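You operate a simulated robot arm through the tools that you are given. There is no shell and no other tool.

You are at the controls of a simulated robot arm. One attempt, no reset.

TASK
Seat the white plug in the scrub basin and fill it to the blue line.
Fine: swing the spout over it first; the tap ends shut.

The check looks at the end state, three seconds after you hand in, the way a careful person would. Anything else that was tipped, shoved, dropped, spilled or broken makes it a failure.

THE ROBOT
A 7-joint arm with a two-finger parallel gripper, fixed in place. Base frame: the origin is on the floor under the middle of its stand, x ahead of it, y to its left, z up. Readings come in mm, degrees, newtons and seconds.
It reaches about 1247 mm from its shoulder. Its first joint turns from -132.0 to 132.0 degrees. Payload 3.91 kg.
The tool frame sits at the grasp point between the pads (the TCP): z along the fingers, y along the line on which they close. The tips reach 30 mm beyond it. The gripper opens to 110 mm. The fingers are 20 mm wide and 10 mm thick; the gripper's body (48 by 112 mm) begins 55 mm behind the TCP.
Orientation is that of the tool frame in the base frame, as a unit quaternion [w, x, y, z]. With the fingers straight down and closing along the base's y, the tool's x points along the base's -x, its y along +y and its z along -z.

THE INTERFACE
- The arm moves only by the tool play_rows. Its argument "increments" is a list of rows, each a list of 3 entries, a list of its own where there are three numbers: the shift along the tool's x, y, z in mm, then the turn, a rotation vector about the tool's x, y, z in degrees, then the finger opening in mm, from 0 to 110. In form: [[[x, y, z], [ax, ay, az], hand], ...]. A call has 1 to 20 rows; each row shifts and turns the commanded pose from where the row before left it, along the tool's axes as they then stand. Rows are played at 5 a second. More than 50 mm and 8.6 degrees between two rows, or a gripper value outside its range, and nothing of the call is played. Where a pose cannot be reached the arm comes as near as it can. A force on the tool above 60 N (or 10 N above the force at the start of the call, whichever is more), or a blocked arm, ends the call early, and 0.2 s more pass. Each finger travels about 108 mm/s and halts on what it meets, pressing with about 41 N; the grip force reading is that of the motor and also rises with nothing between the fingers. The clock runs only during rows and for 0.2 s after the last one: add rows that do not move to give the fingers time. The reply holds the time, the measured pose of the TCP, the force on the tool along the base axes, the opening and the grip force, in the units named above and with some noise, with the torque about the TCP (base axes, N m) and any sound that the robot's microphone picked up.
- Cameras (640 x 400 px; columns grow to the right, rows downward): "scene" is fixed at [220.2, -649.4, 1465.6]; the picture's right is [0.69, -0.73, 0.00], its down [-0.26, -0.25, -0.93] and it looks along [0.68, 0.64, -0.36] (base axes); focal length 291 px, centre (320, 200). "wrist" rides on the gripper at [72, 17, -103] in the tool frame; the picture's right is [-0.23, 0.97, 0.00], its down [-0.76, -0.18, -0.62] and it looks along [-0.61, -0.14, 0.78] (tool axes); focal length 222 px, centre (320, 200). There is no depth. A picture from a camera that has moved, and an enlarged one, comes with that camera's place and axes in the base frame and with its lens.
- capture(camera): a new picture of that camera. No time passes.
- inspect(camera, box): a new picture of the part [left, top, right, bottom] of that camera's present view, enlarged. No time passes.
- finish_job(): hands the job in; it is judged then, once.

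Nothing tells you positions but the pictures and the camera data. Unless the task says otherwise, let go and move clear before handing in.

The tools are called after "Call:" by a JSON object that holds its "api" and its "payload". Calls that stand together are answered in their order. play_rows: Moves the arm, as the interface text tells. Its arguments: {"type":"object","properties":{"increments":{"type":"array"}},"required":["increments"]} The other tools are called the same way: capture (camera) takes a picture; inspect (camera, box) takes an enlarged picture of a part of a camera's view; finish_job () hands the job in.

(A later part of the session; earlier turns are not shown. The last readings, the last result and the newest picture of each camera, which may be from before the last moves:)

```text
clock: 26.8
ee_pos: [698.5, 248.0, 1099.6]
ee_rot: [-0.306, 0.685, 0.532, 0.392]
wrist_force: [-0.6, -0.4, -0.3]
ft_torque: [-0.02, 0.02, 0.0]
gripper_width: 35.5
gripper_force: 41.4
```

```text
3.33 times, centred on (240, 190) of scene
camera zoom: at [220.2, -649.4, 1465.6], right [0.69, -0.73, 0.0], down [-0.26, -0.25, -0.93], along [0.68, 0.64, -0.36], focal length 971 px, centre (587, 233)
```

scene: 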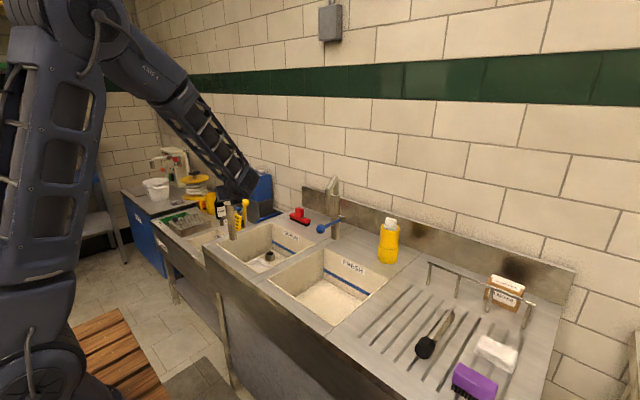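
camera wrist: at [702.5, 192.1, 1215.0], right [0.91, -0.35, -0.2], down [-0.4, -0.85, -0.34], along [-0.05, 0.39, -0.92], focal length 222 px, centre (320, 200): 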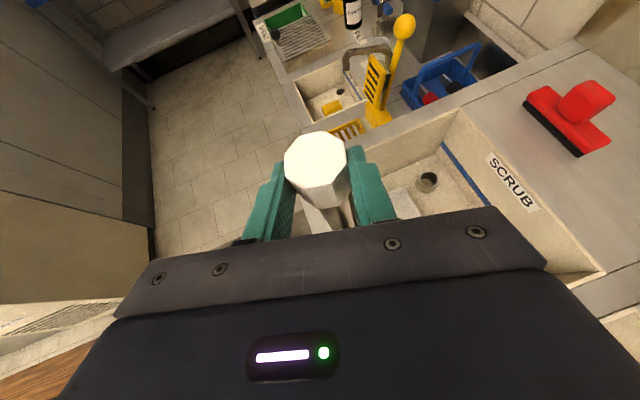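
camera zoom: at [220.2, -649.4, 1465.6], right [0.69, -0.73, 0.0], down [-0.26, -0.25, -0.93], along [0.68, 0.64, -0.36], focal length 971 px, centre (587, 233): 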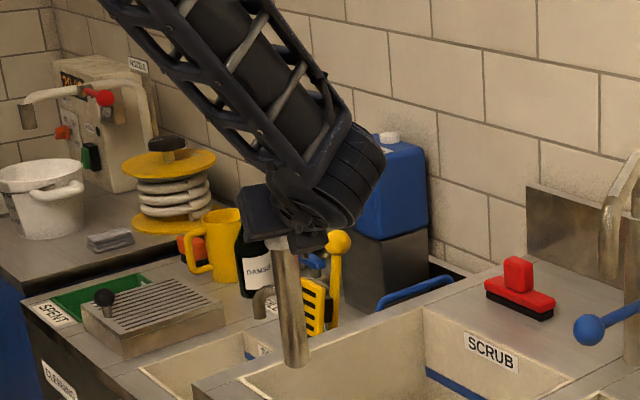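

The stem hangs vertical according to the scene projection, with the knob up. I'll refine the collar's position from this view before moving over it.

Call:
{"api": "inspect", "payload": {"camera": "wrist", "box": [396, 155, 460, 205]}}

Call:
{"api": "inspect", "payload": {"camera": "wrist", "box": [370, 90, 600, 270]}}

```text
8.00 times, centred on (428, 180) of wrist
camera zoom: at [702.5, 192.1, 1215.0], right [0.91, -0.35, -0.2], down [-0.4, -0.85, -0.34], along [-0.05, 0.39, -0.92], focal length 1777 px, centre (-544, 360)
```

zoom: 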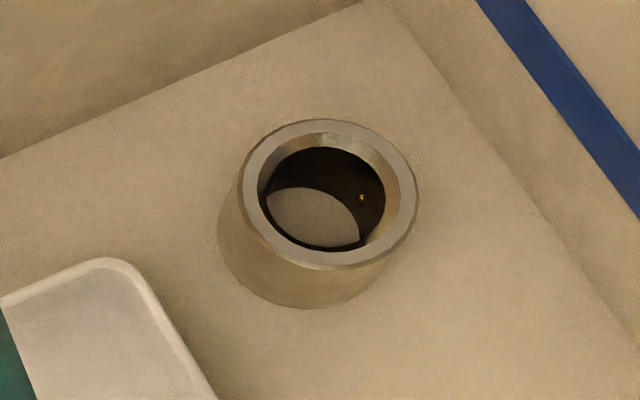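

```text
2.22 times, centred on (485, 180) of wrist
camera zoom: at [702.5, 192.1, 1215.0], right [0.91, -0.35, -0.2], down [-0.4, -0.85, -0.34], along [-0.05, 0.39, -0.92], focal length 494 px, centre (-47, 244)
```

zoom: 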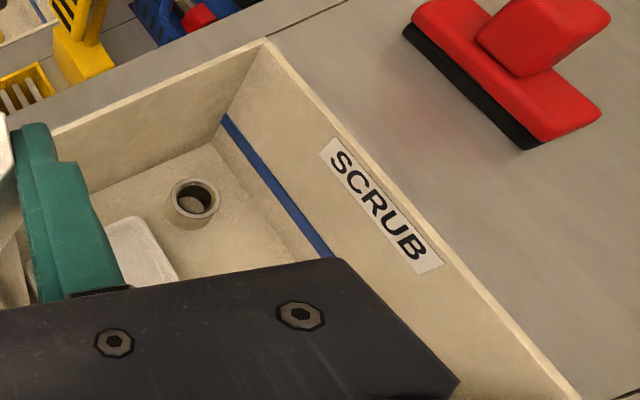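

The collar is at about (920, 339, 720) with a chamfered lip and shallow socket — the stem end clearly goes in there. Moving the vertical plug over it while staying high.

Call:
{"api": "play_rows", "payload": {"increments": [[[10.7, 32, 18.1], [0, 0, 0], 15], [[10.7, 32, 18.1], [0, 0, 0], 15], [[10.7, 32, 18.1], [0, 0, 0], 15], [[10.7, 32, 18.1], [0, 0, 0], 15], [[10.7, 32, 18.1], [0, 0, 0], 15], [[10.7, 32, 18.1], [0, 0, 0], 15]]}}

Call:
{"api": "capture", "payload": {"camera": "scene"}}

Call:
{"api": "capture", "payload": {"camera": "wrist"}}

Call:
{"api": "inspect", "payload": {"camera": "scene", "box": [220, 140, 340, 280]}}

```text
clock: 28.2
ee_pos: [917.8, 324.8, 1101.5]
ee_rot: [-0.305, 0.686, 0.532, 0.392]
wrist_force: [0.0, -0.5, -0.5]
ft_torque: [-0.04, 0.01, -0.01]
gripper_width: 35.5
gripper_force: 40.9
```

```text
taken
```

scene: 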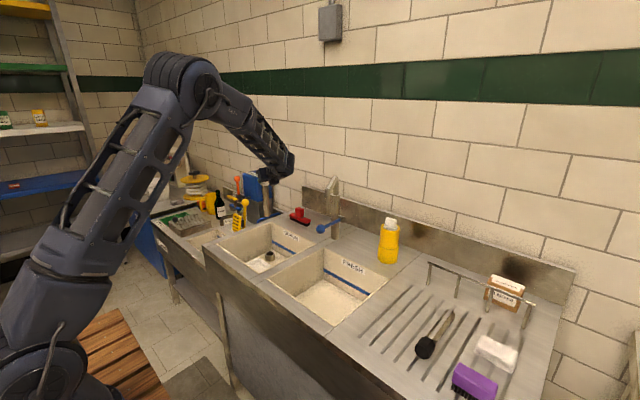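

```text
taken
camera wrist: at [920.5, 269.5, 1216.3], right [0.91, -0.35, -0.2], down [-0.4, -0.85, -0.34], along [-0.05, 0.39, -0.92], focal length 222 px, centre (320, 200)
```

wrist: 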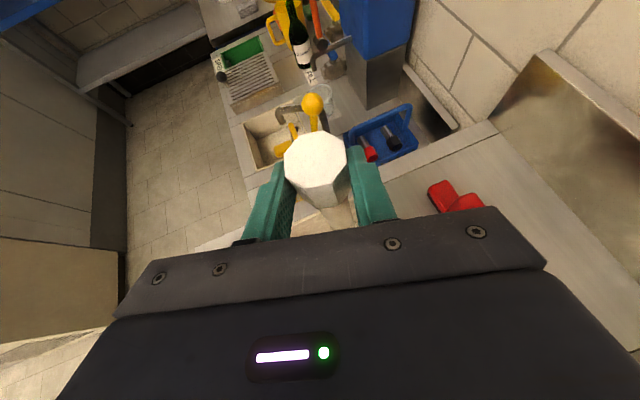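

```text
2.86 times, centred on (280, 210) of scene
camera zoom: at [220.2, -649.4, 1465.6], right [0.69, -0.73, 0.0], down [-0.26, -0.25, -0.93], along [0.68, 0.64, -0.36], focal length 832 px, centre (434, 171)
```

zoom: 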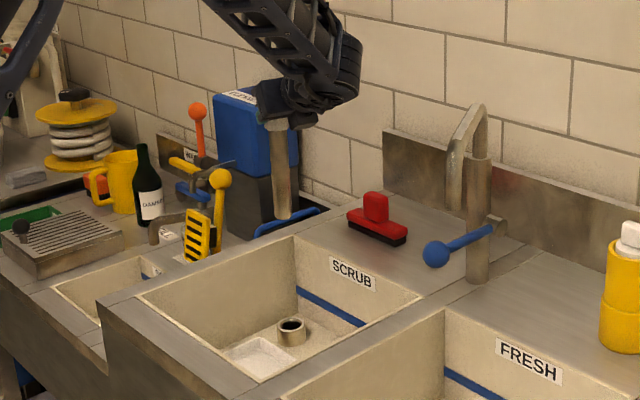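

Call:
{"api": "inspect", "payload": {"camera": "scene", "box": [254, 242, 286, 267]}}

Call:
{"api": "inspect", "payload": {"camera": "scene", "box": [244, 165, 292, 220]}}

```text
16.00 times, centred on (270, 254) of scene
camera zoom: at [220.2, -649.4, 1465.6], right [0.69, -0.73, 0.0], down [-0.26, -0.25, -0.93], along [0.68, 0.64, -0.36], focal length 4659 px, centre (1120, -672)
```

zoom: 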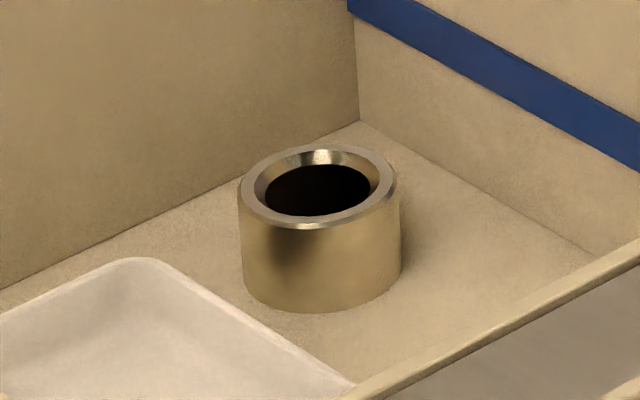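

```text
7.27 times, centred on (268, 192) of scene
camera zoom: at [220.2, -649.4, 1465.6], right [0.69, -0.73, 0.0], down [-0.26, -0.25, -0.93], along [0.68, 0.64, -0.36], focal length 2118 px, centre (698, 254)
```

zoom: 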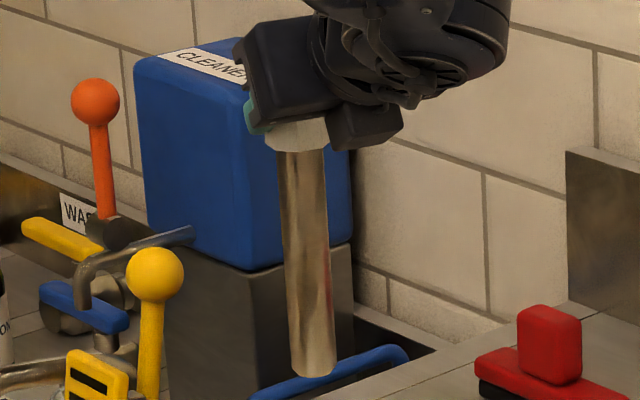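

The scene zoom shows the collar clearly: outer ø47, chamfer ø38, hole ø31, about 28 mm tall. The plug looks aligned laterally to about 1 mm; I'll lower 180 mm so that the stem end sits just above the collar, then check again.

Call:
{"api": "play_rows", "payload": {"increments": [[[-25.9, 0, 15.1], [0, 0, 0], 15], [[-25.9, 0, 15.1], [0, 0, 0], 15], [[-25.9, 0, 15.1], [0, 0, 0], 15], [[-25.9, 0, 15.1], [0, 0, 0], 15], [[-25.9, 0, 15.1], [0, 0, 0], 15], [[-17.3, 0, 10.1], [0, 0, 0], 15], [[0, 0, 0], [0, 0, 0], 15]]}}

Call:
{"api": "inspect", "payload": {"camera": "scene", "box": [238, 200, 302, 270]}}

Call:
{"api": "inspect", "payload": {"camera": "scene", "box": [254, 242, 286, 267]}}

Call:
{"api": "capture", "payload": {"camera": "wrist"}}

```text
clock: 29.8
ee_pos: [917.9, 322.3, 929.6]
ee_rot: [-0.306, 0.686, 0.532, 0.391]
wrist_force: [0.1, -0.3, -1.1]
ft_torque: [-0.07, 0.0, 0.01]
gripper_width: 35.1
gripper_force: 40.4
```

```text
5.71 times, centred on (270, 235) of scene
camera zoom: at [220.2, -649.4, 1465.6], right [0.69, -0.73, 0.0], down [-0.26, -0.25, -0.93], along [0.68, 0.64, -0.36], focal length 1664 px, centre (606, 0)
```

zoom: 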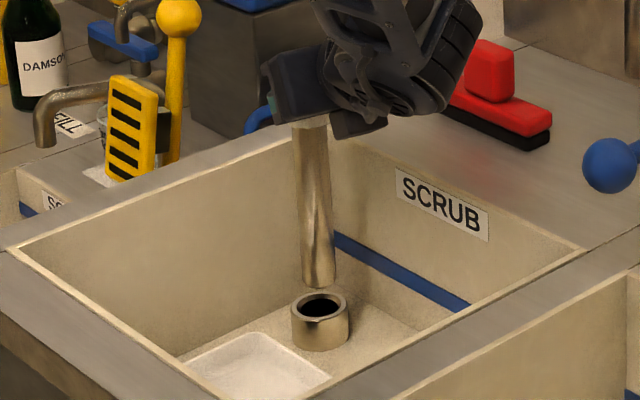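

```text
16.00 times, centred on (270, 254) of scene
camera zoom: at [220.2, -649.4, 1465.6], right [0.69, -0.73, 0.0], down [-0.26, -0.25, -0.93], along [0.68, 0.64, -0.36], focal length 4659 px, centre (1120, -672)
```

zoom: 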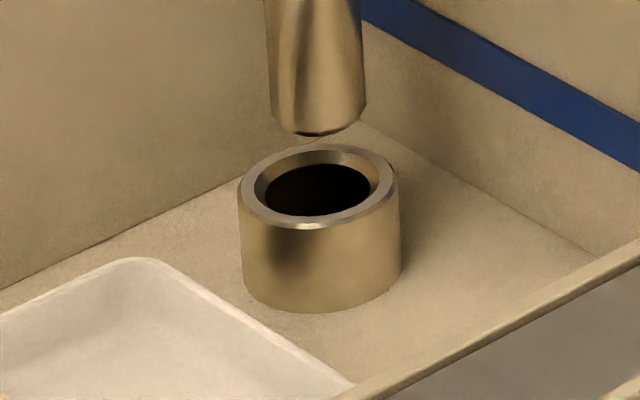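

```text
taken
camera wrist: at [920.7, 267.3, 1045.0], right [0.91, -0.35, -0.2], down [-0.4, -0.85, -0.34], along [-0.05, 0.39, -0.92], focal length 222 px, centre (320, 200)
```

wrist: 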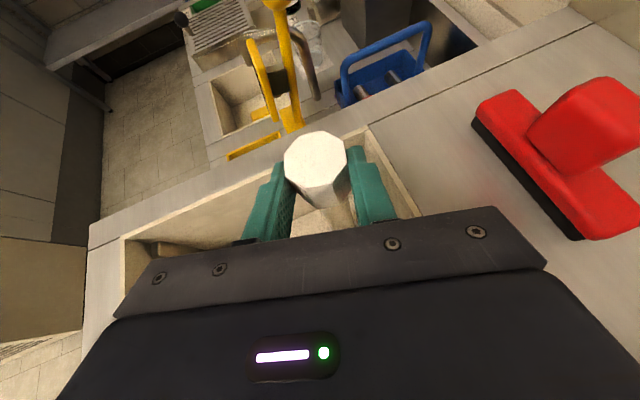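

The stem end is about 27 mm above the collar and nearly aligned; a 1.4 mm sideways correction is due. I'll apply it and lower slowly.

Call:
{"api": "play_rows", "payload": {"increments": [[[0.36, -1.2, 0.62], [0, 0, 0], 15], [[-4.3, 0, 2.5], [0, 0, 0], 15], [[-4.3, 0, 2.5], [0, 0, 0], 15], [[-4.3, 0, 2.5], [0, 0, 0], 15], [[-4.3, 0, 2.5], [0, 0, 0], 15], [[0, 0, 0], [0, 0, 0], 15]]}}

Call:
{"api": "inspect", "payload": {"camera": "scene", "box": [254, 242, 286, 267]}}

```text
clock: 31.2
ee_pos: [915.3, 322.6, 908.9]
ee_rot: [-0.305, 0.686, 0.532, 0.391]
wrist_force: [0.0, 0.4, -0.8]
ft_torque: [0.01, -0.03, -0.01]
gripper_width: 35.4
gripper_force: 41.2
```

```text
16.00 times, centred on (270, 254) of scene
camera zoom: at [220.2, -649.4, 1465.6], right [0.69, -0.73, 0.0], down [-0.26, -0.25, -0.93], along [0.68, 0.64, -0.36], focal length 4659 px, centre (1120, -672)
```

zoom: 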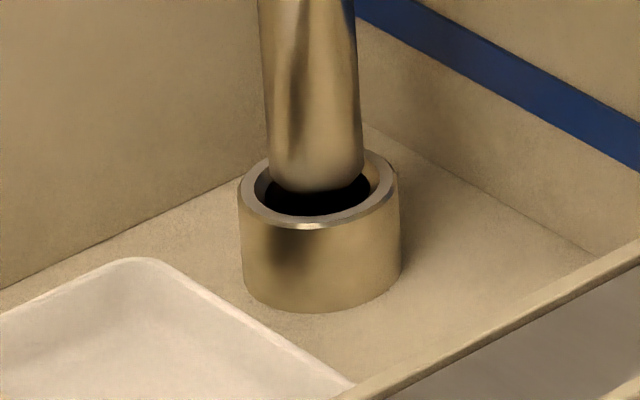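

Call:
{"api": "play_rows", "payload": {"increments": [[[-3.0, 0, 1.75], [0, 0, 0], 15], [[-3.0, 0, 1.75], [0, 0, 0], 15], [[-3.0, 0, 1.75], [0, 0, 0], 15], [[0, 0, 0], [0, 0, 0], 15]]}}

Call:
{"api": "inspect", "payload": {"camera": "scene", "box": [254, 242, 286, 267]}}

```text
clock: 32.2
ee_pos: [916.2, 323.0, 898.4]
ee_rot: [-0.305, 0.686, 0.532, 0.391]
wrist_force: [0.8, -0.1, -1.3]
ft_torque: [0.0, -0.03, -0.02]
gripper_width: 35.2
gripper_force: 40.6
```

```text
16.00 times, centred on (270, 254) of scene
camera zoom: at [220.2, -649.4, 1465.6], right [0.69, -0.73, 0.0], down [-0.26, -0.25, -0.93], along [0.68, 0.64, -0.36], focal length 4659 px, centre (1120, -672)
```

zoom: 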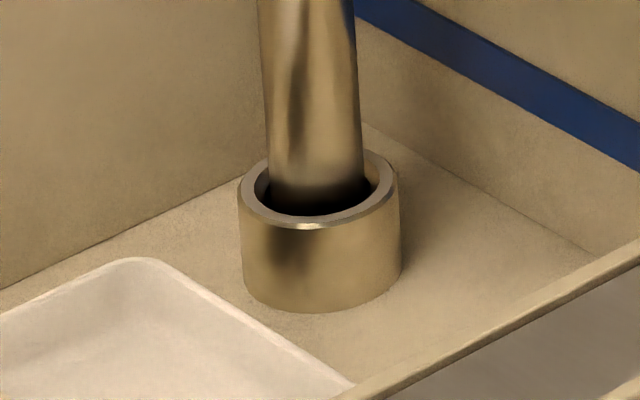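

The stem is inside the collar mouth with no contact force. Continuing down in small steps until it bottoms.

Call:
{"api": "play_rows", "payload": {"increments": [[[-3.0, 0, 1.75], [0, 0, 0], 15], [[-3.0, 0, 1.75], [0, 0, 0], 15], [[-3.0, 0, 1.75], [0, 0, 0], 15], [[0, 0, 0], [0, 0, 0], 15]]}}

Call:
{"api": "inspect", "payload": {"camera": "scene", "box": [254, 242, 286, 267]}}

```text
clock: 33.2
ee_pos: [916.1, 324.0, 889.1]
ee_rot: [-0.305, 0.686, 0.532, 0.391]
wrist_force: [-0.7, -0.1, -2.1]
ft_torque: [0.02, -0.01, 0.03]
gripper_width: 35.4
gripper_force: 41.7
```

```text
16.00 times, centred on (270, 254) of scene
camera zoom: at [220.2, -649.4, 1465.6], right [0.69, -0.73, 0.0], down [-0.26, -0.25, -0.93], along [0.68, 0.64, -0.36], focal length 4659 px, centre (1120, -672)
```

zoom: 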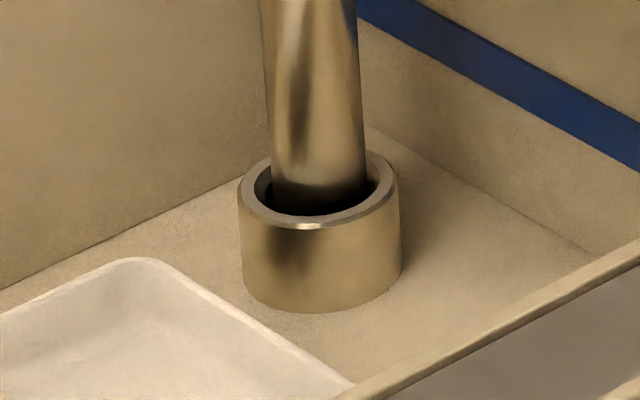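

Call:
{"api": "play_rows", "payload": {"increments": [[[-3.0, 0, 1.75], [0, 0, 0], 15], [[-3.0, 0, 1.75], [0, 0, 0], 15], [[0, 0, 0], [0, 0, 0], 15]]}}

Call:
{"api": "inspect", "payload": {"camera": "scene", "box": [254, 242, 286, 267]}}

Call:
{"api": "inspect", "payload": {"camera": "scene", "box": [238, 200, 302, 270]}}

```text
clock: 34.0
ee_pos: [916.8, 323.6, 881.1]
ee_rot: [-0.305, 0.686, 0.532, 0.391]
wrist_force: [0.8, -0.5, -1.0]
ft_torque: [0.02, 0.0, 0.01]
gripper_width: 35.5
gripper_force: 40.9
```

```text
16.00 times, centred on (270, 254) of scene
camera zoom: at [220.2, -649.4, 1465.6], right [0.69, -0.73, 0.0], down [-0.26, -0.25, -0.93], along [0.68, 0.64, -0.36], focal length 4659 px, centre (1120, -672)
```

zoom: 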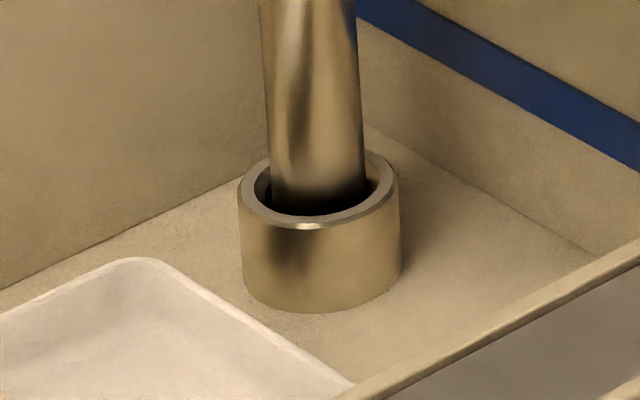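

```text
5.71 times, centred on (270, 235) of scene
camera zoom: at [220.2, -649.4, 1465.6], right [0.69, -0.73, 0.0], down [-0.26, -0.25, -0.93], along [0.68, 0.64, -0.36], focal length 1664 px, centre (606, 0)
```

zoom: 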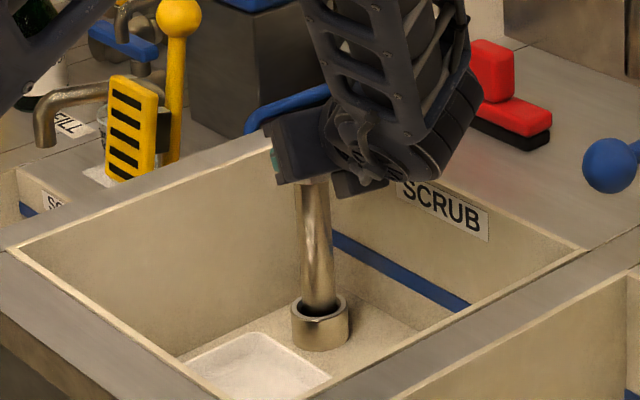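

Call:
{"api": "play_rows", "payload": {"increments": [[[-2.6, 0, 1.5], [0, 0, 0], 15], [[-2.6, 0, 1.5], [0, 0, 0], 15], [[-2.6, 0, 1.5], [0, 0, 0], 15], [[0, 0, 0], [0, 0, 0], 15]]}}

```text
clock: 35.0
ee_pos: [916.7, 323.4, 876.3]
ee_rot: [-0.305, 0.684, 0.532, 0.394]
wrist_force: [1.2, -2.3, 43.5]
ft_torque: [0.28, -0.35, -0.01]
gripper_width: 35.5
gripper_force: 41.3
```

Contact: 43 N upward at TCP z≈876, roughly where I expect the socket bottom. Checking how deep the stem is.

Call:
{"api": "inspect", "payload": {"camera": "scene", "box": [254, 242, 286, 267]}}

Call:
{"api": "inspect", "payload": {"camera": "scene", "box": [238, 200, 302, 270]}}

Call:
{"api": "capture", "payload": {"camera": "wrist"}}

```text
16.00 times, centred on (270, 254) of scene
camera zoom: at [220.2, -649.4, 1465.6], right [0.69, -0.73, 0.0], down [-0.26, -0.25, -0.93], along [0.68, 0.64, -0.36], focal length 4659 px, centre (1120, -672)
```

zoom: 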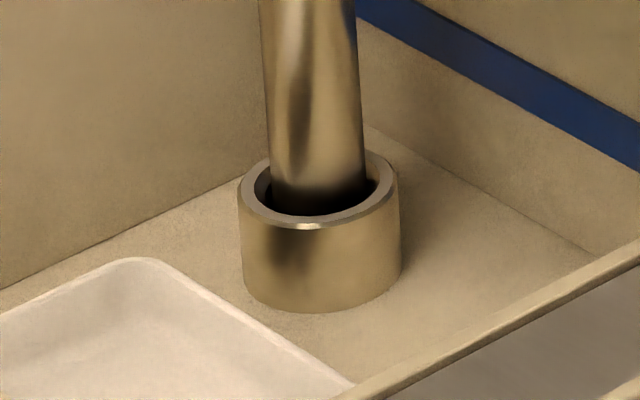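

```text
5.71 times, centred on (270, 235) of scene
camera zoom: at [220.2, -649.4, 1465.6], right [0.69, -0.73, 0.0], down [-0.26, -0.25, -0.93], along [0.68, 0.64, -0.36], focal length 1664 px, centre (606, 0)
```

zoom: 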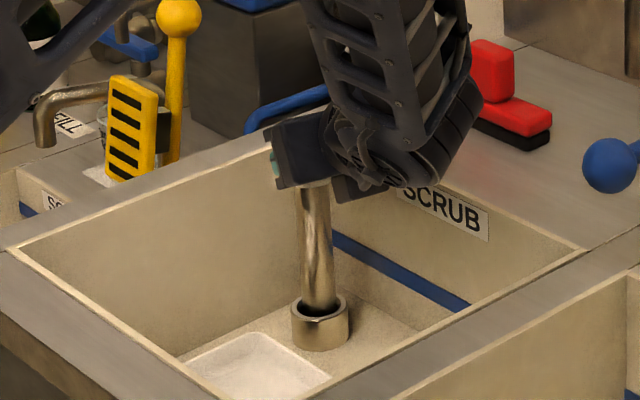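

```text
taken
camera wrist: at [918.8, 268.1, 992.5], right [0.92, -0.35, -0.2], down [-0.4, -0.85, -0.34], along [-0.04, 0.39, -0.92], focal length 222 px, centre (320, 200)
```

wrist: 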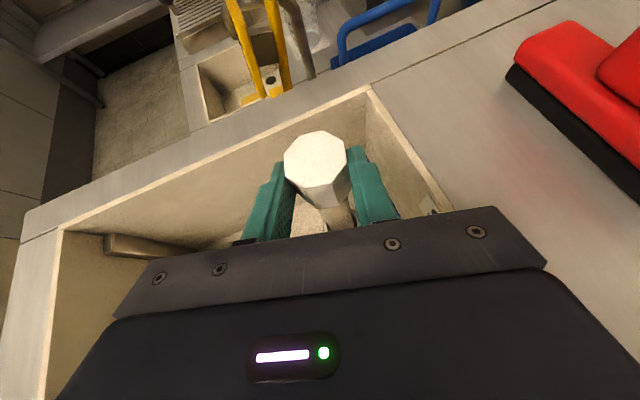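

It went in about 27 mm, matching the collar height, so it has bottomed in the socket. I'll relieve the downward push, then open gently and see that the plug stays put.

Call:
{"api": "play_rows", "payload": {"increments": [[[1.7, 0, -1.0], [0, 0, 0], 15], [[1.7, 0, -1.0], [0, 0, 0], 15], [[0, 0, 0], [0, 0, 0], 15]]}}

```text
clock: 35.8
ee_pos: [914.6, 323.4, 877.0]
ee_rot: [-0.306, 0.686, 0.532, 0.391]
wrist_force: [1.9, 2.5, 23.9]
ft_torque: [0.94, -0.35, -0.04]
gripper_width: 35.5
gripper_force: 40.5
```

Call:
{"api": "play_rows", "payload": {"increments": [[[1.7, 0, -1.0], [0, 0, 0], 15], [[1.5, 0, -0.9], [0, 0, 0], 15], [[0, 0, 0], [0, 0, 0], 15]]}}

```text
clock: 36.6
ee_pos: [916.3, 322.7, 878.4]
ee_rot: [-0.305, 0.687, 0.531, 0.39]
wrist_force: [0.0, 0.3, -5.2]
ft_torque: [-0.06, 0.0, -0.03]
gripper_width: 35.1
gripper_force: 40.7
```

Call:
{"api": "play_rows", "payload": {"increments": [[[-1.0, 0, 0.6], [0, 0, 0], 15], [[0, 0, 0], [0, 0, 0], 15]]}}

```text
clock: 37.2
ee_pos: [915.0, 323.5, 878.4]
ee_rot: [-0.305, 0.687, 0.532, 0.391]
wrist_force: [0.1, 0.1, -5.4]
ft_torque: [-0.06, 0.06, 0.02]
gripper_width: 35.0
gripper_force: 41.1
```

Call:
{"api": "play_rows", "payload": {"increments": [[[-1.3, 0, 0.75], [0, 0, 0], 15], [[0, 0, 0], [0, 0, 0], 15]]}}

```text
clock: 37.8
ee_pos: [914.2, 323.2, 877.8]
ee_rot: [-0.305, 0.686, 0.532, 0.391]
wrist_force: [-0.7, -0.3, -0.5]
ft_torque: [-0.04, -0.02, 0.0]
gripper_width: 34.9
gripper_force: 40.8
```

Force is now neutral. Opening the fingers slowly.

Call:
{"api": "play_rows", "payload": {"increments": [[[0, 0, 0], [0, 0, 0], 33], [[0, 0, 0], [0, 0, 0], 37], [[0, 0, 0], [0, 0, 0], 41], [[0, 0, 0], [0, 0, 0], 46], [[0, 0, 0], [0, 0, 0], 52], [[0, 0, 0], [0, 0, 0], 58]]}}

Call:
{"api": "capture", "payload": {"camera": "wrist"}}

Call:
{"api": "inspect", "payload": {"camera": "scene", "box": [238, 200, 302, 270]}}

```text
clock: 39.2
ee_pos: [914.7, 323.7, 877.9]
ee_rot: [-0.305, 0.686, 0.532, 0.392]
wrist_force: [0.2, 0.0, 0.3]
ft_torque: [0.01, -0.01, -0.03]
gripper_width: 58.1
gripper_force: 0.1
```

```text
taken
camera wrist: at [918.1, 267.8, 992.8], right [0.91, -0.35, -0.2], down [-0.4, -0.85, -0.34], along [-0.05, 0.39, -0.92], focal length 222 px, centre (320, 200)
```

wrist: 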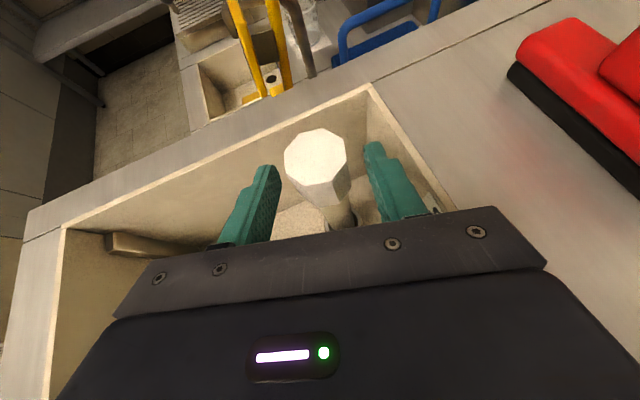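

```text
5.71 times, centred on (270, 235) of scene
camera zoom: at [220.2, -649.4, 1465.6], right [0.69, -0.73, 0.0], down [-0.26, -0.25, -0.93], along [0.68, 0.64, -0.36], focal length 1664 px, centre (606, 0)
```

zoom: 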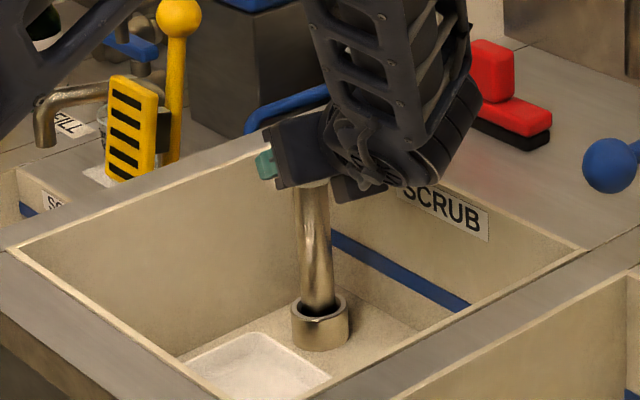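

The plug stands upright and steady in the collar. Backing the fingers off along their own axis, then up and clear.

Call:
{"api": "play_rows", "payload": {"increments": [[[0, 0, -15], [0, 0, 0], 58], [[0, 0, -15], [0, 0, 0], 58], [[0, 0, -15], [0, 0, 0], 58], [[0, 0, -15], [0, 0, 0], 58], [[0, 0, -5], [0, 0, 0], 58]]}}

Call:
{"api": "capture", "payload": {"camera": "wrist"}}

Call:
{"api": "capture", "payload": {"camera": "scene"}}

```text
clock: 40.4
ee_pos: [902.1, 268.9, 911.4]
ee_rot: [-0.305, 0.686, 0.532, 0.392]
wrist_force: [-0.4, 0.1, 0.2]
ft_torque: [0.0, -0.01, 0.0]
gripper_width: 58.1
gripper_force: 0.1
```

```text
taken
camera wrist: at [904.5, 213.5, 1026.6], right [0.91, -0.35, -0.2], down [-0.4, -0.85, -0.34], along [-0.05, 0.39, -0.92], focal length 222 px, centre (320, 200)
```

wrist: 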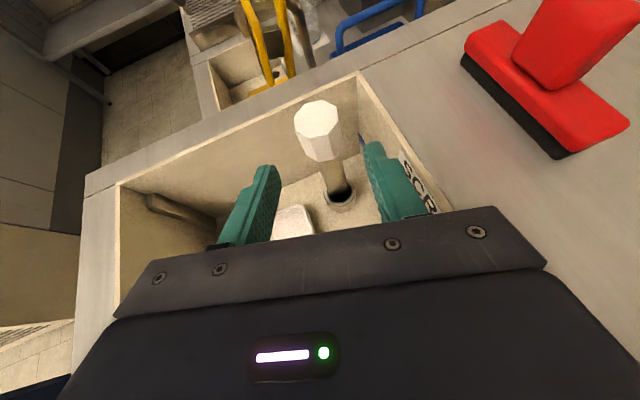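

```text
taken
```

scene: 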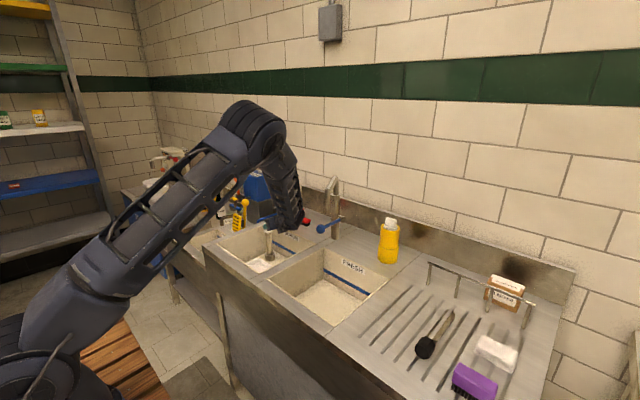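

Call:
{"api": "inspect", "payload": {"camera": "wrist", "box": [100, 60, 460, 285]}}

Call:
{"api": "play_rows", "payload": {"increments": [[[34.5, 0, -20.2], [0, 0, 0], 58], [[34.5, 0, -20.2], [0, 0, 0], 58], [[34.5, 0, -20.2], [0, 0, 0], 58], [[34.5, 0, -20.2], [0, 0, 0], 58], [[34.5, 0, -20.2], [0, 0, 0], 58]]}}

Call:
{"api": "inspect", "payload": {"camera": "scene", "box": [200, 190, 340, 280]}}

Call:
{"api": "inspect", "payload": {"camera": "scene", "box": [240, 210, 304, 270]}}

Call:
{"api": "capture", "payload": {"camera": "wrist"}}

```text
1.78 times, centred on (280, 172) of wrist
camera zoom: at [904.5, 213.5, 1026.6], right [0.91, -0.35, -0.2], down [-0.4, -0.85, -0.34], along [-0.05, 0.39, -0.92], focal length 395 px, centre (391, 249)
```

zoom: 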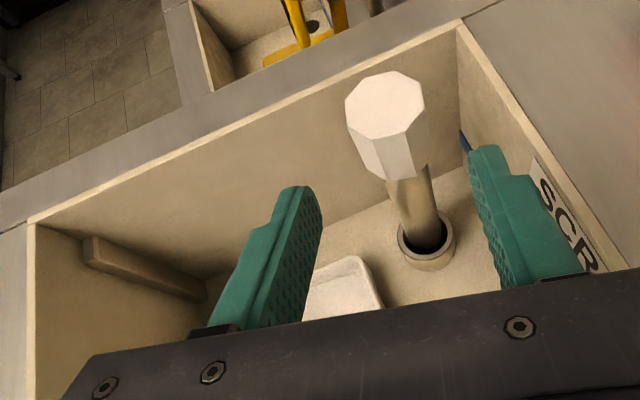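

```text
clock: 41.6
ee_pos: [901.9, 268.4, 1110.3]
ee_rot: [-0.306, 0.686, 0.531, 0.392]
wrist_force: [0.2, -1.1, -0.4]
ft_torque: [0.03, 0.01, 0.02]
gripper_width: 58.4
gripper_force: 0.1
```

```text
4.44 times, centred on (270, 235) of scene
camera zoom: at [220.2, -649.4, 1465.6], right [0.69, -0.73, 0.0], down [-0.26, -0.25, -0.93], along [0.68, 0.64, -0.36], focal length 1294 px, centre (542, 44)
```

zoom: 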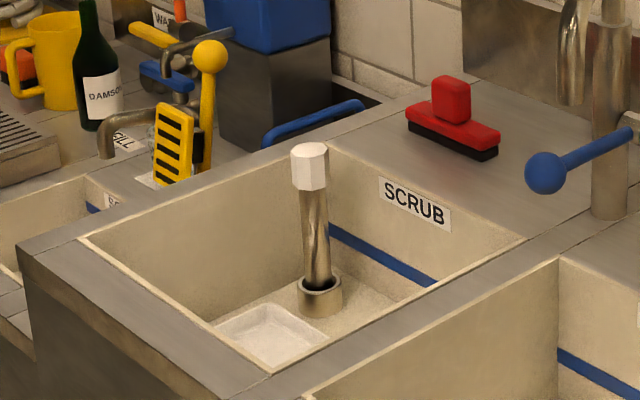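

```text
6.67 times, centred on (272, 240) of scene
camera zoom: at [220.2, -649.4, 1465.6], right [0.69, -0.73, 0.0], down [-0.26, -0.25, -0.93], along [0.68, 0.64, -0.36], focal length 1941 px, centre (640, -67)
```

zoom: 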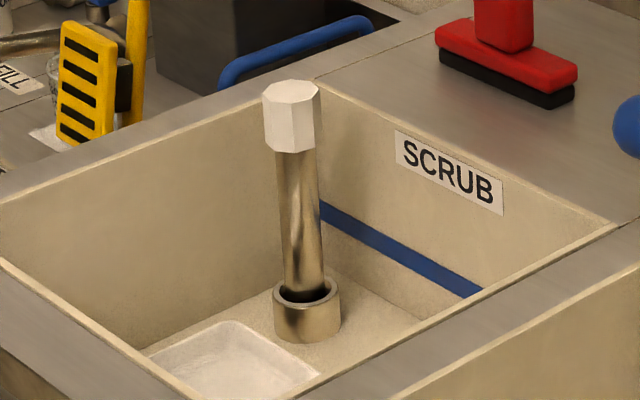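

```text
taken
camera wrist: at [904.6, 213.9, 1225.7], right [0.91, -0.35, -0.2], down [-0.4, -0.85, -0.34], along [-0.05, 0.39, -0.92], focal length 222 px, centre (320, 200)
```

wrist: 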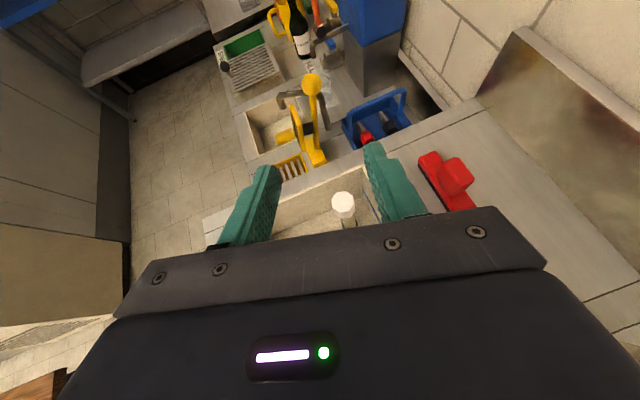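

The white plug is standing upright in the scrub collar, and the tray and everything else is untouched. Now I turn the hand back to vertical and yaw it back for the spout work.

Call:
{"api": "play_rows", "payload": {"increments": [[[0, 0, 0], [0, -8.5, 0], 58], [[0, 0, 0], [0, -8.5, 0], 58], [[0, 0, 0], [0, -8.5, 0], 58], [[0, 0, 0], [0, -8.5, 0], 58], [[0, 0, 0], [0, -8.5, 0], 58], [[0, 0, 0], [0, -8.5, 0], 58], [[0, 0, 0], [0, -8.5, 0], 58], [[0, 0, 0], [0, 0, -8], 58], [[0, 0, 0], [0, 0, -8], 58], [[0, 0, 0], [0, 0, -8], 58], [[0, 0, 0], [0, 0, -8], 58], [[0, 0, 0], [0, 0, -8], 58], [[0, 0, 0], [0, 0, -8], 58], [[0, 0, 0], [0, 0, -8], 58], [[0, 0, 0], [0, 0, -8], 58], [[0, 0, 0], [0, 0, -8], 58], [[0, 0, 0], [0, 0, -8], 58], [[0, 0, 0], [0, 0, -8], 58], [[0, 0, 0], [0, 0, -8], 58], [[0, 0, 0], [0, 0, -8], 58]]}}

Call:
{"api": "capture", "payload": {"camera": "wrist"}}

Call:
{"api": "capture", "payload": {"camera": "scene"}}

```text
clock: 45.8
ee_pos: [902.7, 268.7, 1109.7]
ee_rot: [0.0, 0.002, 1.0, 0.0]
wrist_force: [0.8, 0.1, -0.8]
ft_torque: [-0.03, 0.04, 0.01]
gripper_width: 57.8
gripper_force: 0.2
```

```text
taken
camera wrist: at [829.5, 285.8, 1214.5], right [0.23, 0.97, 0.0], down [0.76, -0.18, 0.62], along [0.6, -0.14, -0.78], focal length 222 px, centre (320, 200)
```

wrist: 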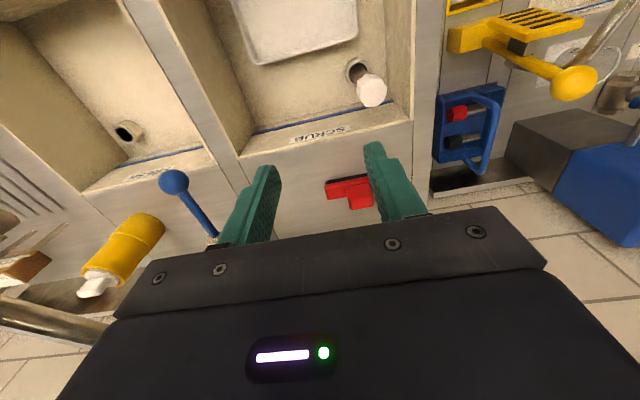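

```text
taken
```

scene: 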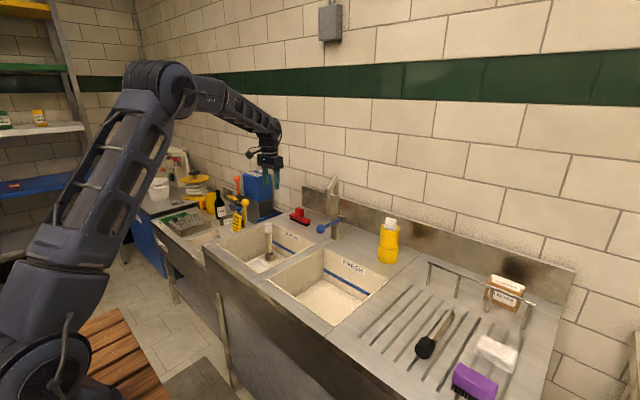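

Next I'll look at the spout from the front and slightly above to pin down its geometry.

Call:
{"api": "play_rows", "payload": {"increments": [[[20.3, -30.9, -14], [0, 0, 0], 58], [[20.3, -30.9, -14], [0, 0, 0], 58], [[20.3, -30.9, -14], [0, 0, 0], 58], [[20.3, -30.9, -14], [0, 0, 0], 58], [[20.3, -30.9, -14], [0, 0, 0], 58], [[20.3, -30.9, -14], [0, 0, 0], 58], [[20.3, -30.9, -14], [0, 0, 0], 58], [[20.3, -30.9, -14], [0, 0, 0], 58], [[20.3, -30.9, -14], [0, 0, 0], 58], [[20.3, -30.9, -14], [0, 0, 0], 58], [[0, 0, 0], [0, -7.25, 0], 58], [[0, 0, 0], [0, -7.25, 0], 58], [[0, 0, 0], [0, -7.25, 0], 58], [[0, 0, 0], [0, -7.25, 0], 58]]}}

Call:
{"api": "capture", "payload": {"camera": "wrist"}}

Call:
{"api": "inspect", "payload": {"camera": "wrist", "box": [270, 60, 480, 220]}}

```text
clock: 48.8
ee_pos: [697.2, -39.9, 1251.5]
ee_rot: [0.25, 0.004, 0.968, 0.0]
wrist_force: [-0.5, -0.8, -1.0]
ft_torque: [-0.02, 0.0, -0.02]
gripper_width: 58.2
gripper_force: 0.1
```

```text
taken
camera wrist: at [583.6, -21.8, 1306.6], right [0.2, 0.97, 0.11], down [0.36, -0.18, 0.91], along [0.91, -0.15, -0.39], focal length 222 px, centre (320, 200)
```

wrist: 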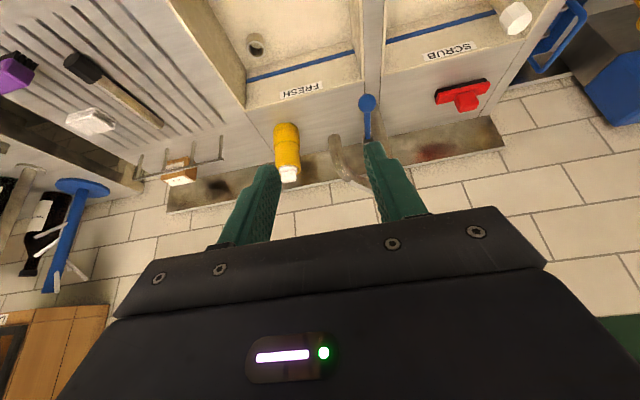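

```text
2.50 times, centred on (375, 140) of wrist
camera zoom: at [583.6, -21.8, 1306.6], right [0.2, 0.97, 0.11], down [0.36, -0.18, 0.91], along [0.91, -0.15, -0.39], focal length 555 px, centre (182, 350)
```

zoom: 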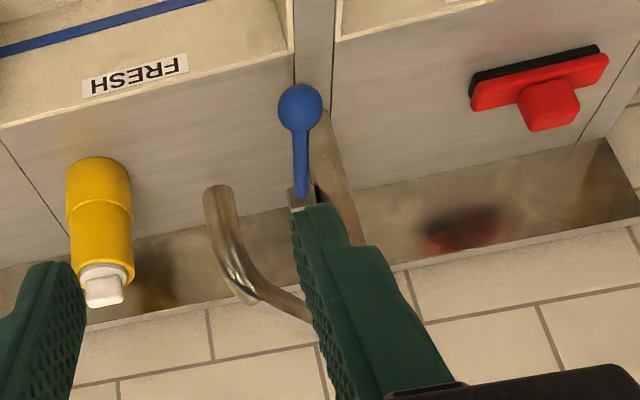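

Spout outlet tip is at about (900, -37, 1058), tube ø22, pivot column about (1085, 85); lever boss at (1085, 40, 948) with its ball at (956, 42, 950). I'll straddle the outlet leg with open fingers, coming from the front.

Call:
{"api": "play_rows", "payload": {"increments": [[[-12.9, 0.6, 39.7], [0, 0, 0], 70], [[-12.9, 0.6, 39.7], [0, 0, 0], 70], [[-12.9, 0.6, 39.7], [0, 0, 0], 70], [[-12.9, 0.6, 39.7], [0, 0, 0], 70], [[-9, 0.6, 27.8], [0, 0, 0], 70], [[0, 0, 0], [0, 0, 0], 70]]}}

Call:
{"api": "capture", "payload": {"camera": "wrist"}}

Call:
{"api": "inspect", "payload": {"camera": "scene", "box": [270, 150, 390, 250]}}

```text
clock: 50.2
ee_pos: [840.2, -36.1, 1118.2]
ee_rot: [0.249, 0.004, 0.968, 0.0]
wrist_force: [0.4, 0.1, 0.5]
ft_torque: [-0.02, 0.0, 0.01]
gripper_width: 69.6
gripper_force: 0.1
```

```text
taken
camera wrist: at [726.3, -20.2, 1173.1], right [0.21, 0.97, 0.11], down [0.36, -0.18, 0.91], along [0.91, -0.15, -0.39], focal length 222 px, centre (320, 200)
```

wrist: 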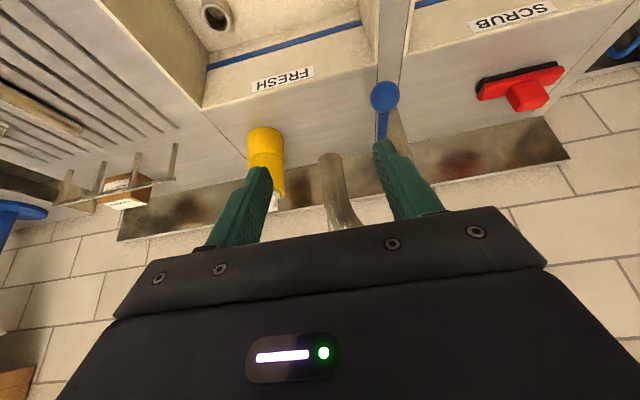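

```text
4.00 times, centred on (330, 200) of scene
camera zoom: at [220.2, -649.4, 1465.6], right [0.69, -0.73, 0.0], down [-0.26, -0.25, -0.93], along [0.68, 0.64, -0.36], focal length 1165 px, centre (280, 200)
```

zoom: 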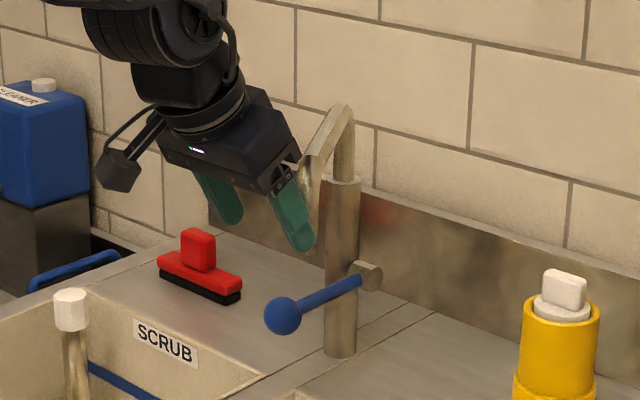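

The outlet is centred between the fingers. Moving forward so they straddle the leg.

Call:
{"api": "play_rows", "payload": {"increments": [[[-12.8, 0.7, 10.5], [0, 0, 0], 70], [[-12.8, 0.7, 10.5], [0, 0, 0], 70], [[-10.5, 0, 8.6], [0, 0, 0], 70], [[0, 0, 0], [0, 0, 0], 70]]}}

Call:
{"api": "capture", "payload": {"camera": "wrist"}}

Call:
{"api": "inspect", "payload": {"camera": "scene", "box": [270, 150, 390, 250]}}

```text
clock: 51.2
ee_pos: [887.0, -35.1, 1108.1]
ee_rot: [0.249, 0.002, 0.968, 0.0]
wrist_force: [0.4, 0.3, -0.5]
ft_torque: [0.03, 0.04, 0.01]
gripper_width: 70.1
gripper_force: 0.1
```

```text
taken
camera wrist: at [772.6, -18.4, 1164.4], right [0.2, 0.97, 0.11], down [0.36, -0.18, 0.91], along [0.91, -0.15, -0.39], focal length 222 px, centre (320, 200)
```

wrist: 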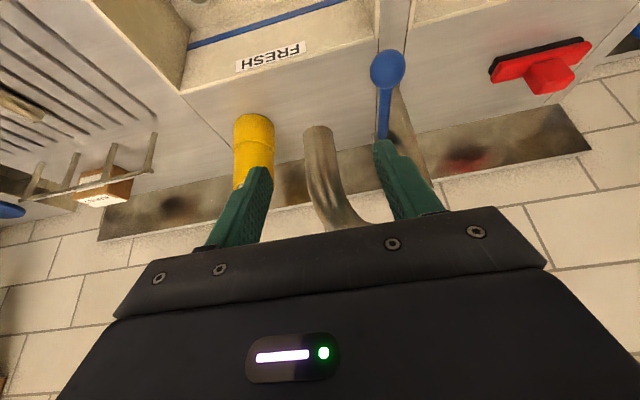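

```text
4.00 times, centred on (330, 200) of scene
camera zoom: at [220.2, -649.4, 1465.6], right [0.69, -0.73, 0.0], down [-0.26, -0.25, -0.93], along [0.68, 0.64, -0.36], focal length 1165 px, centre (280, 200)
```

zoom: 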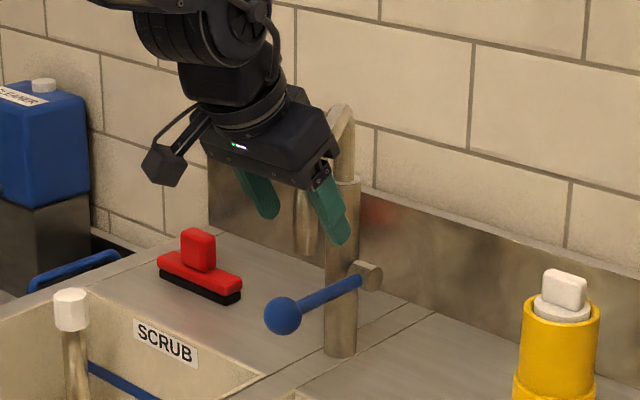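

The fingers straddle the spout leg with no contact. I'll narrow them a bit and swing the leg along its arc toward the scrub basin, first half now.

Call:
{"api": "play_rows", "payload": {"increments": [[[0, 0, 0], [0, 0, 0], 44], [[0, 0, 0], [0, 0, 0], 44], [[5.2, 14.5, -2.9], [0, 0, 0], 44], [[5.2, 14.5, -2.9], [0, 0, 0], 44], [[4.2, 10.5, -2.3], [0, 0, 0], 44], [[4.2, 10.5, -2.3], [0, 0, 0], 44], [[3.2, 11, -1.8], [0, 0, 0], 44], [[3.2, 11, -1.8], [0, 0, 0], 44], [[2.2, 11.4, -1.2], [0, 0, 0], 44], [[2.2, 11.4, -1.2], [0, 0, 0], 44], [[1.1, 11.6, -0.6], [0, 0, 0], 44], [[1.1, 11.6, -0.6], [0, 0, 0], 44]]}}

Call:
{"api": "capture", "payload": {"camera": "wrist"}}

Call:
{"api": "capture", "payload": {"camera": "scene"}}

```text
clock: 53.8
ee_pos: [851.5, 81.9, 1109.0]
ee_rot: [0.248, 0.003, 0.969, -0.001]
wrist_force: [0.1, -0.2, 0.8]
ft_torque: [-0.02, -0.01, -0.03]
gripper_width: 44.0
gripper_force: 0.0
```

```text
taken
camera wrist: at [737.4, 98.9, 1164.5], right [0.21, 0.97, 0.11], down [0.37, -0.18, 0.91], along [0.91, -0.15, -0.39], focal length 222 px, centre (320, 200)
```

wrist: 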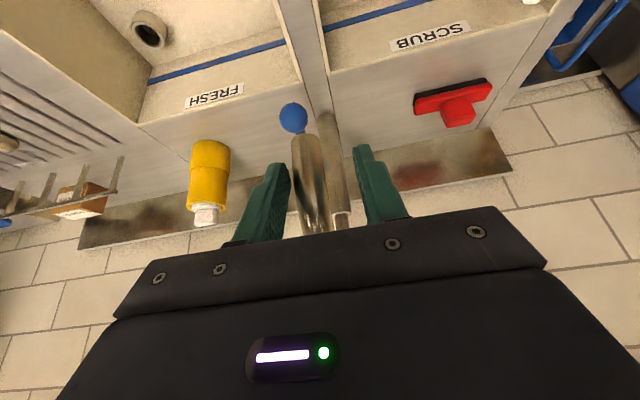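

```text
taken
```

scene: 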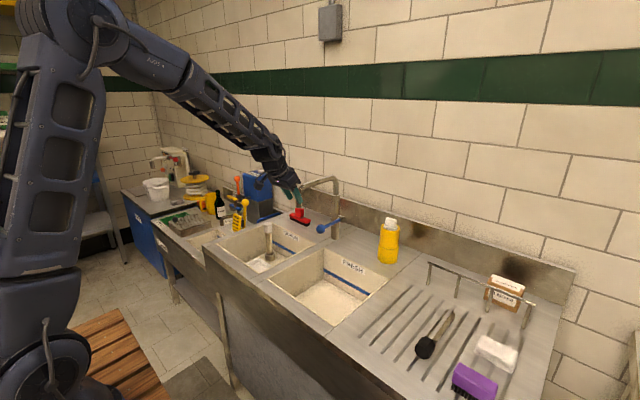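

The spout swings freely. Continuing the arc to put the outlet over the scrub basin.

Call:
{"api": "play_rows", "payload": {"increments": [[[0, 11.6, 0], [0, 0, 0], 44], [[0, 11.6, 0], [0, 0, 0], 44], [[-1, 11.5, 0.6], [0, 0, 0], 44], [[-1, 11.5, 0.6], [0, 0, 0], 44], [[-2.1, 11.4, 1.1], [0, 0, 0], 44], [[-2.1, 11.4, 1.1], [0, 0, 0], 44], [[-3.1, 11, 1.7], [0, 0, 0], 44], [[-3.1, 11, 1.7], [0, 0, 0], 44], [[-4, 10.6, 2.2], [0, 0, 0], 44], [[-4, 10.6, 2.2], [0, 0, 0], 44], [[-5, 10.1, 2.8], [0, 0, 0], 44], [[-5, 10.1, 2.8], [0, 0, 0], 44], [[0, 0, 0], [0, 0, 0], 44]]}}

Call:
{"api": "capture", "payload": {"camera": "wrist"}}

Call:
{"api": "capture", "payload": {"camera": "scene"}}

Call:
{"api": "inspect", "payload": {"camera": "scene", "box": [210, 150, 370, 270]}}

```text
clock: 56.6
ee_pos: [887.9, 215.3, 1108.3]
ee_rot: [0.25, 0.003, 0.968, 0.001]
wrist_force: [0.9, 0.2, -0.4]
ft_torque: [-0.02, 0.0, 0.01]
gripper_width: 44.1
gripper_force: 0.0
```

```text
taken
camera wrist: at [773.5, 231.8, 1164.4], right [0.21, 0.97, 0.11], down [0.36, -0.18, 0.91], along [0.91, -0.15, -0.39], focal length 222 px, centre (320, 200)
```

wrist: 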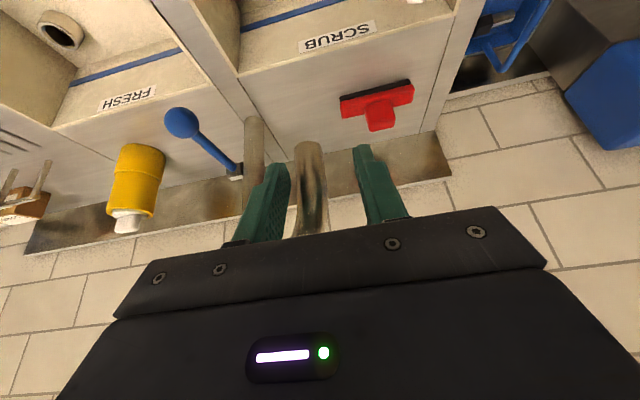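

```text
taken
```

scene: 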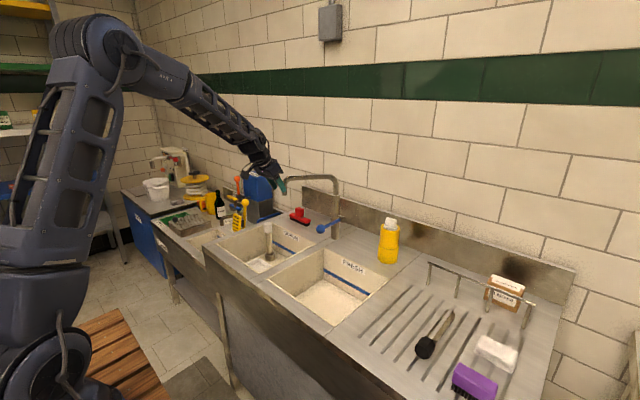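

```text
3.33 times, centred on (290, 210) of scene
camera zoom: at [220.2, -649.4, 1465.6], right [0.69, -0.73, 0.0], down [-0.26, -0.25, -0.93], along [0.68, 0.64, -0.36], focal length 971 px, centre (420, 167)
```

zoom: 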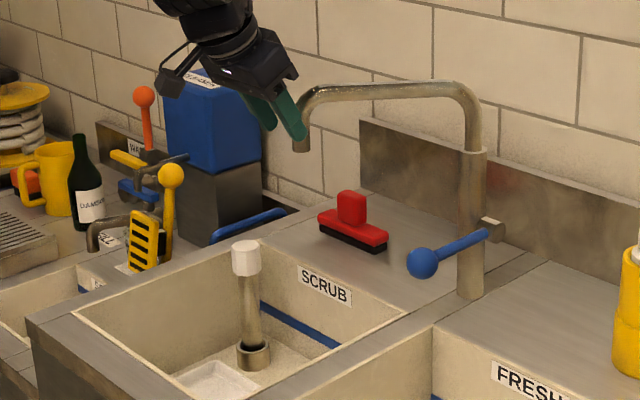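

The spout outlet is now over the scrub basin at about (908, 205). Opening and backing straight out.

Call:
{"api": "play_rows", "payload": {"increments": [[[0, 0, 0], [0, 0, 0], 60], [[0, -8, 0], [0, 0, 0], 66], [[17.5, 0, -9.7], [0, 0, 0], 66], [[26, 0, -14.5], [0, 0, 0], 66], [[35, 0, -19.4], [0, 0, 0], 66], [[35, 0, -19.4], [0, 0, 0], 66], [[0, 0, 0], [0, 0, 0], 66]]}}

Call:
{"api": "capture", "payload": {"camera": "wrist"}}

Call:
{"api": "inspect", "payload": {"camera": "scene", "box": [210, 150, 370, 270]}}

```text
clock: 58.2
ee_pos: [757.5, 209.7, 1109.5]
ee_rot: [0.25, 0.004, 0.968, -0.001]
wrist_force: [-0.7, -0.4, 0.2]
ft_torque: [-0.03, 0.0, -0.02]
gripper_width: 66.1
gripper_force: 0.1
```

```text
taken
camera wrist: at [642.5, 226.6, 1165.5], right [0.21, 0.97, 0.11], down [0.37, -0.18, 0.91], along [0.91, -0.15, -0.39], focal length 222 px, centre (320, 200)
```

wrist: 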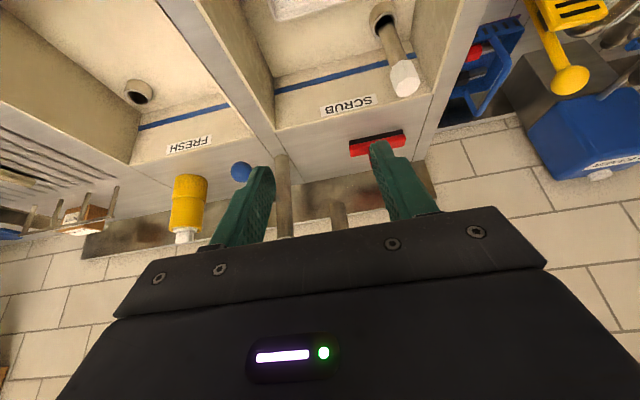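

```text
3.33 times, centred on (290, 210) of scene
camera zoom: at [220.2, -649.4, 1465.6], right [0.69, -0.73, 0.0], down [-0.26, -0.25, -0.93], along [0.68, 0.64, -0.36], focal length 971 px, centre (420, 167)
```

zoom: 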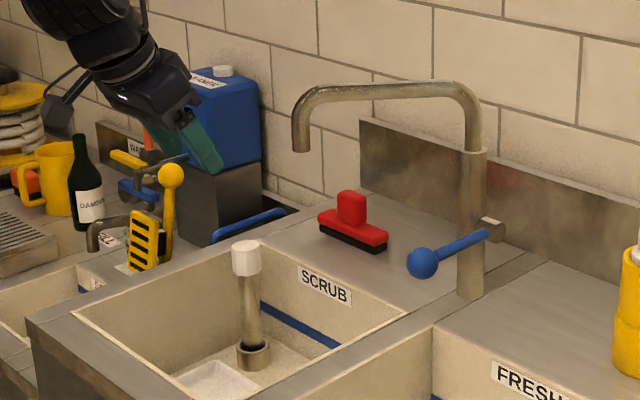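

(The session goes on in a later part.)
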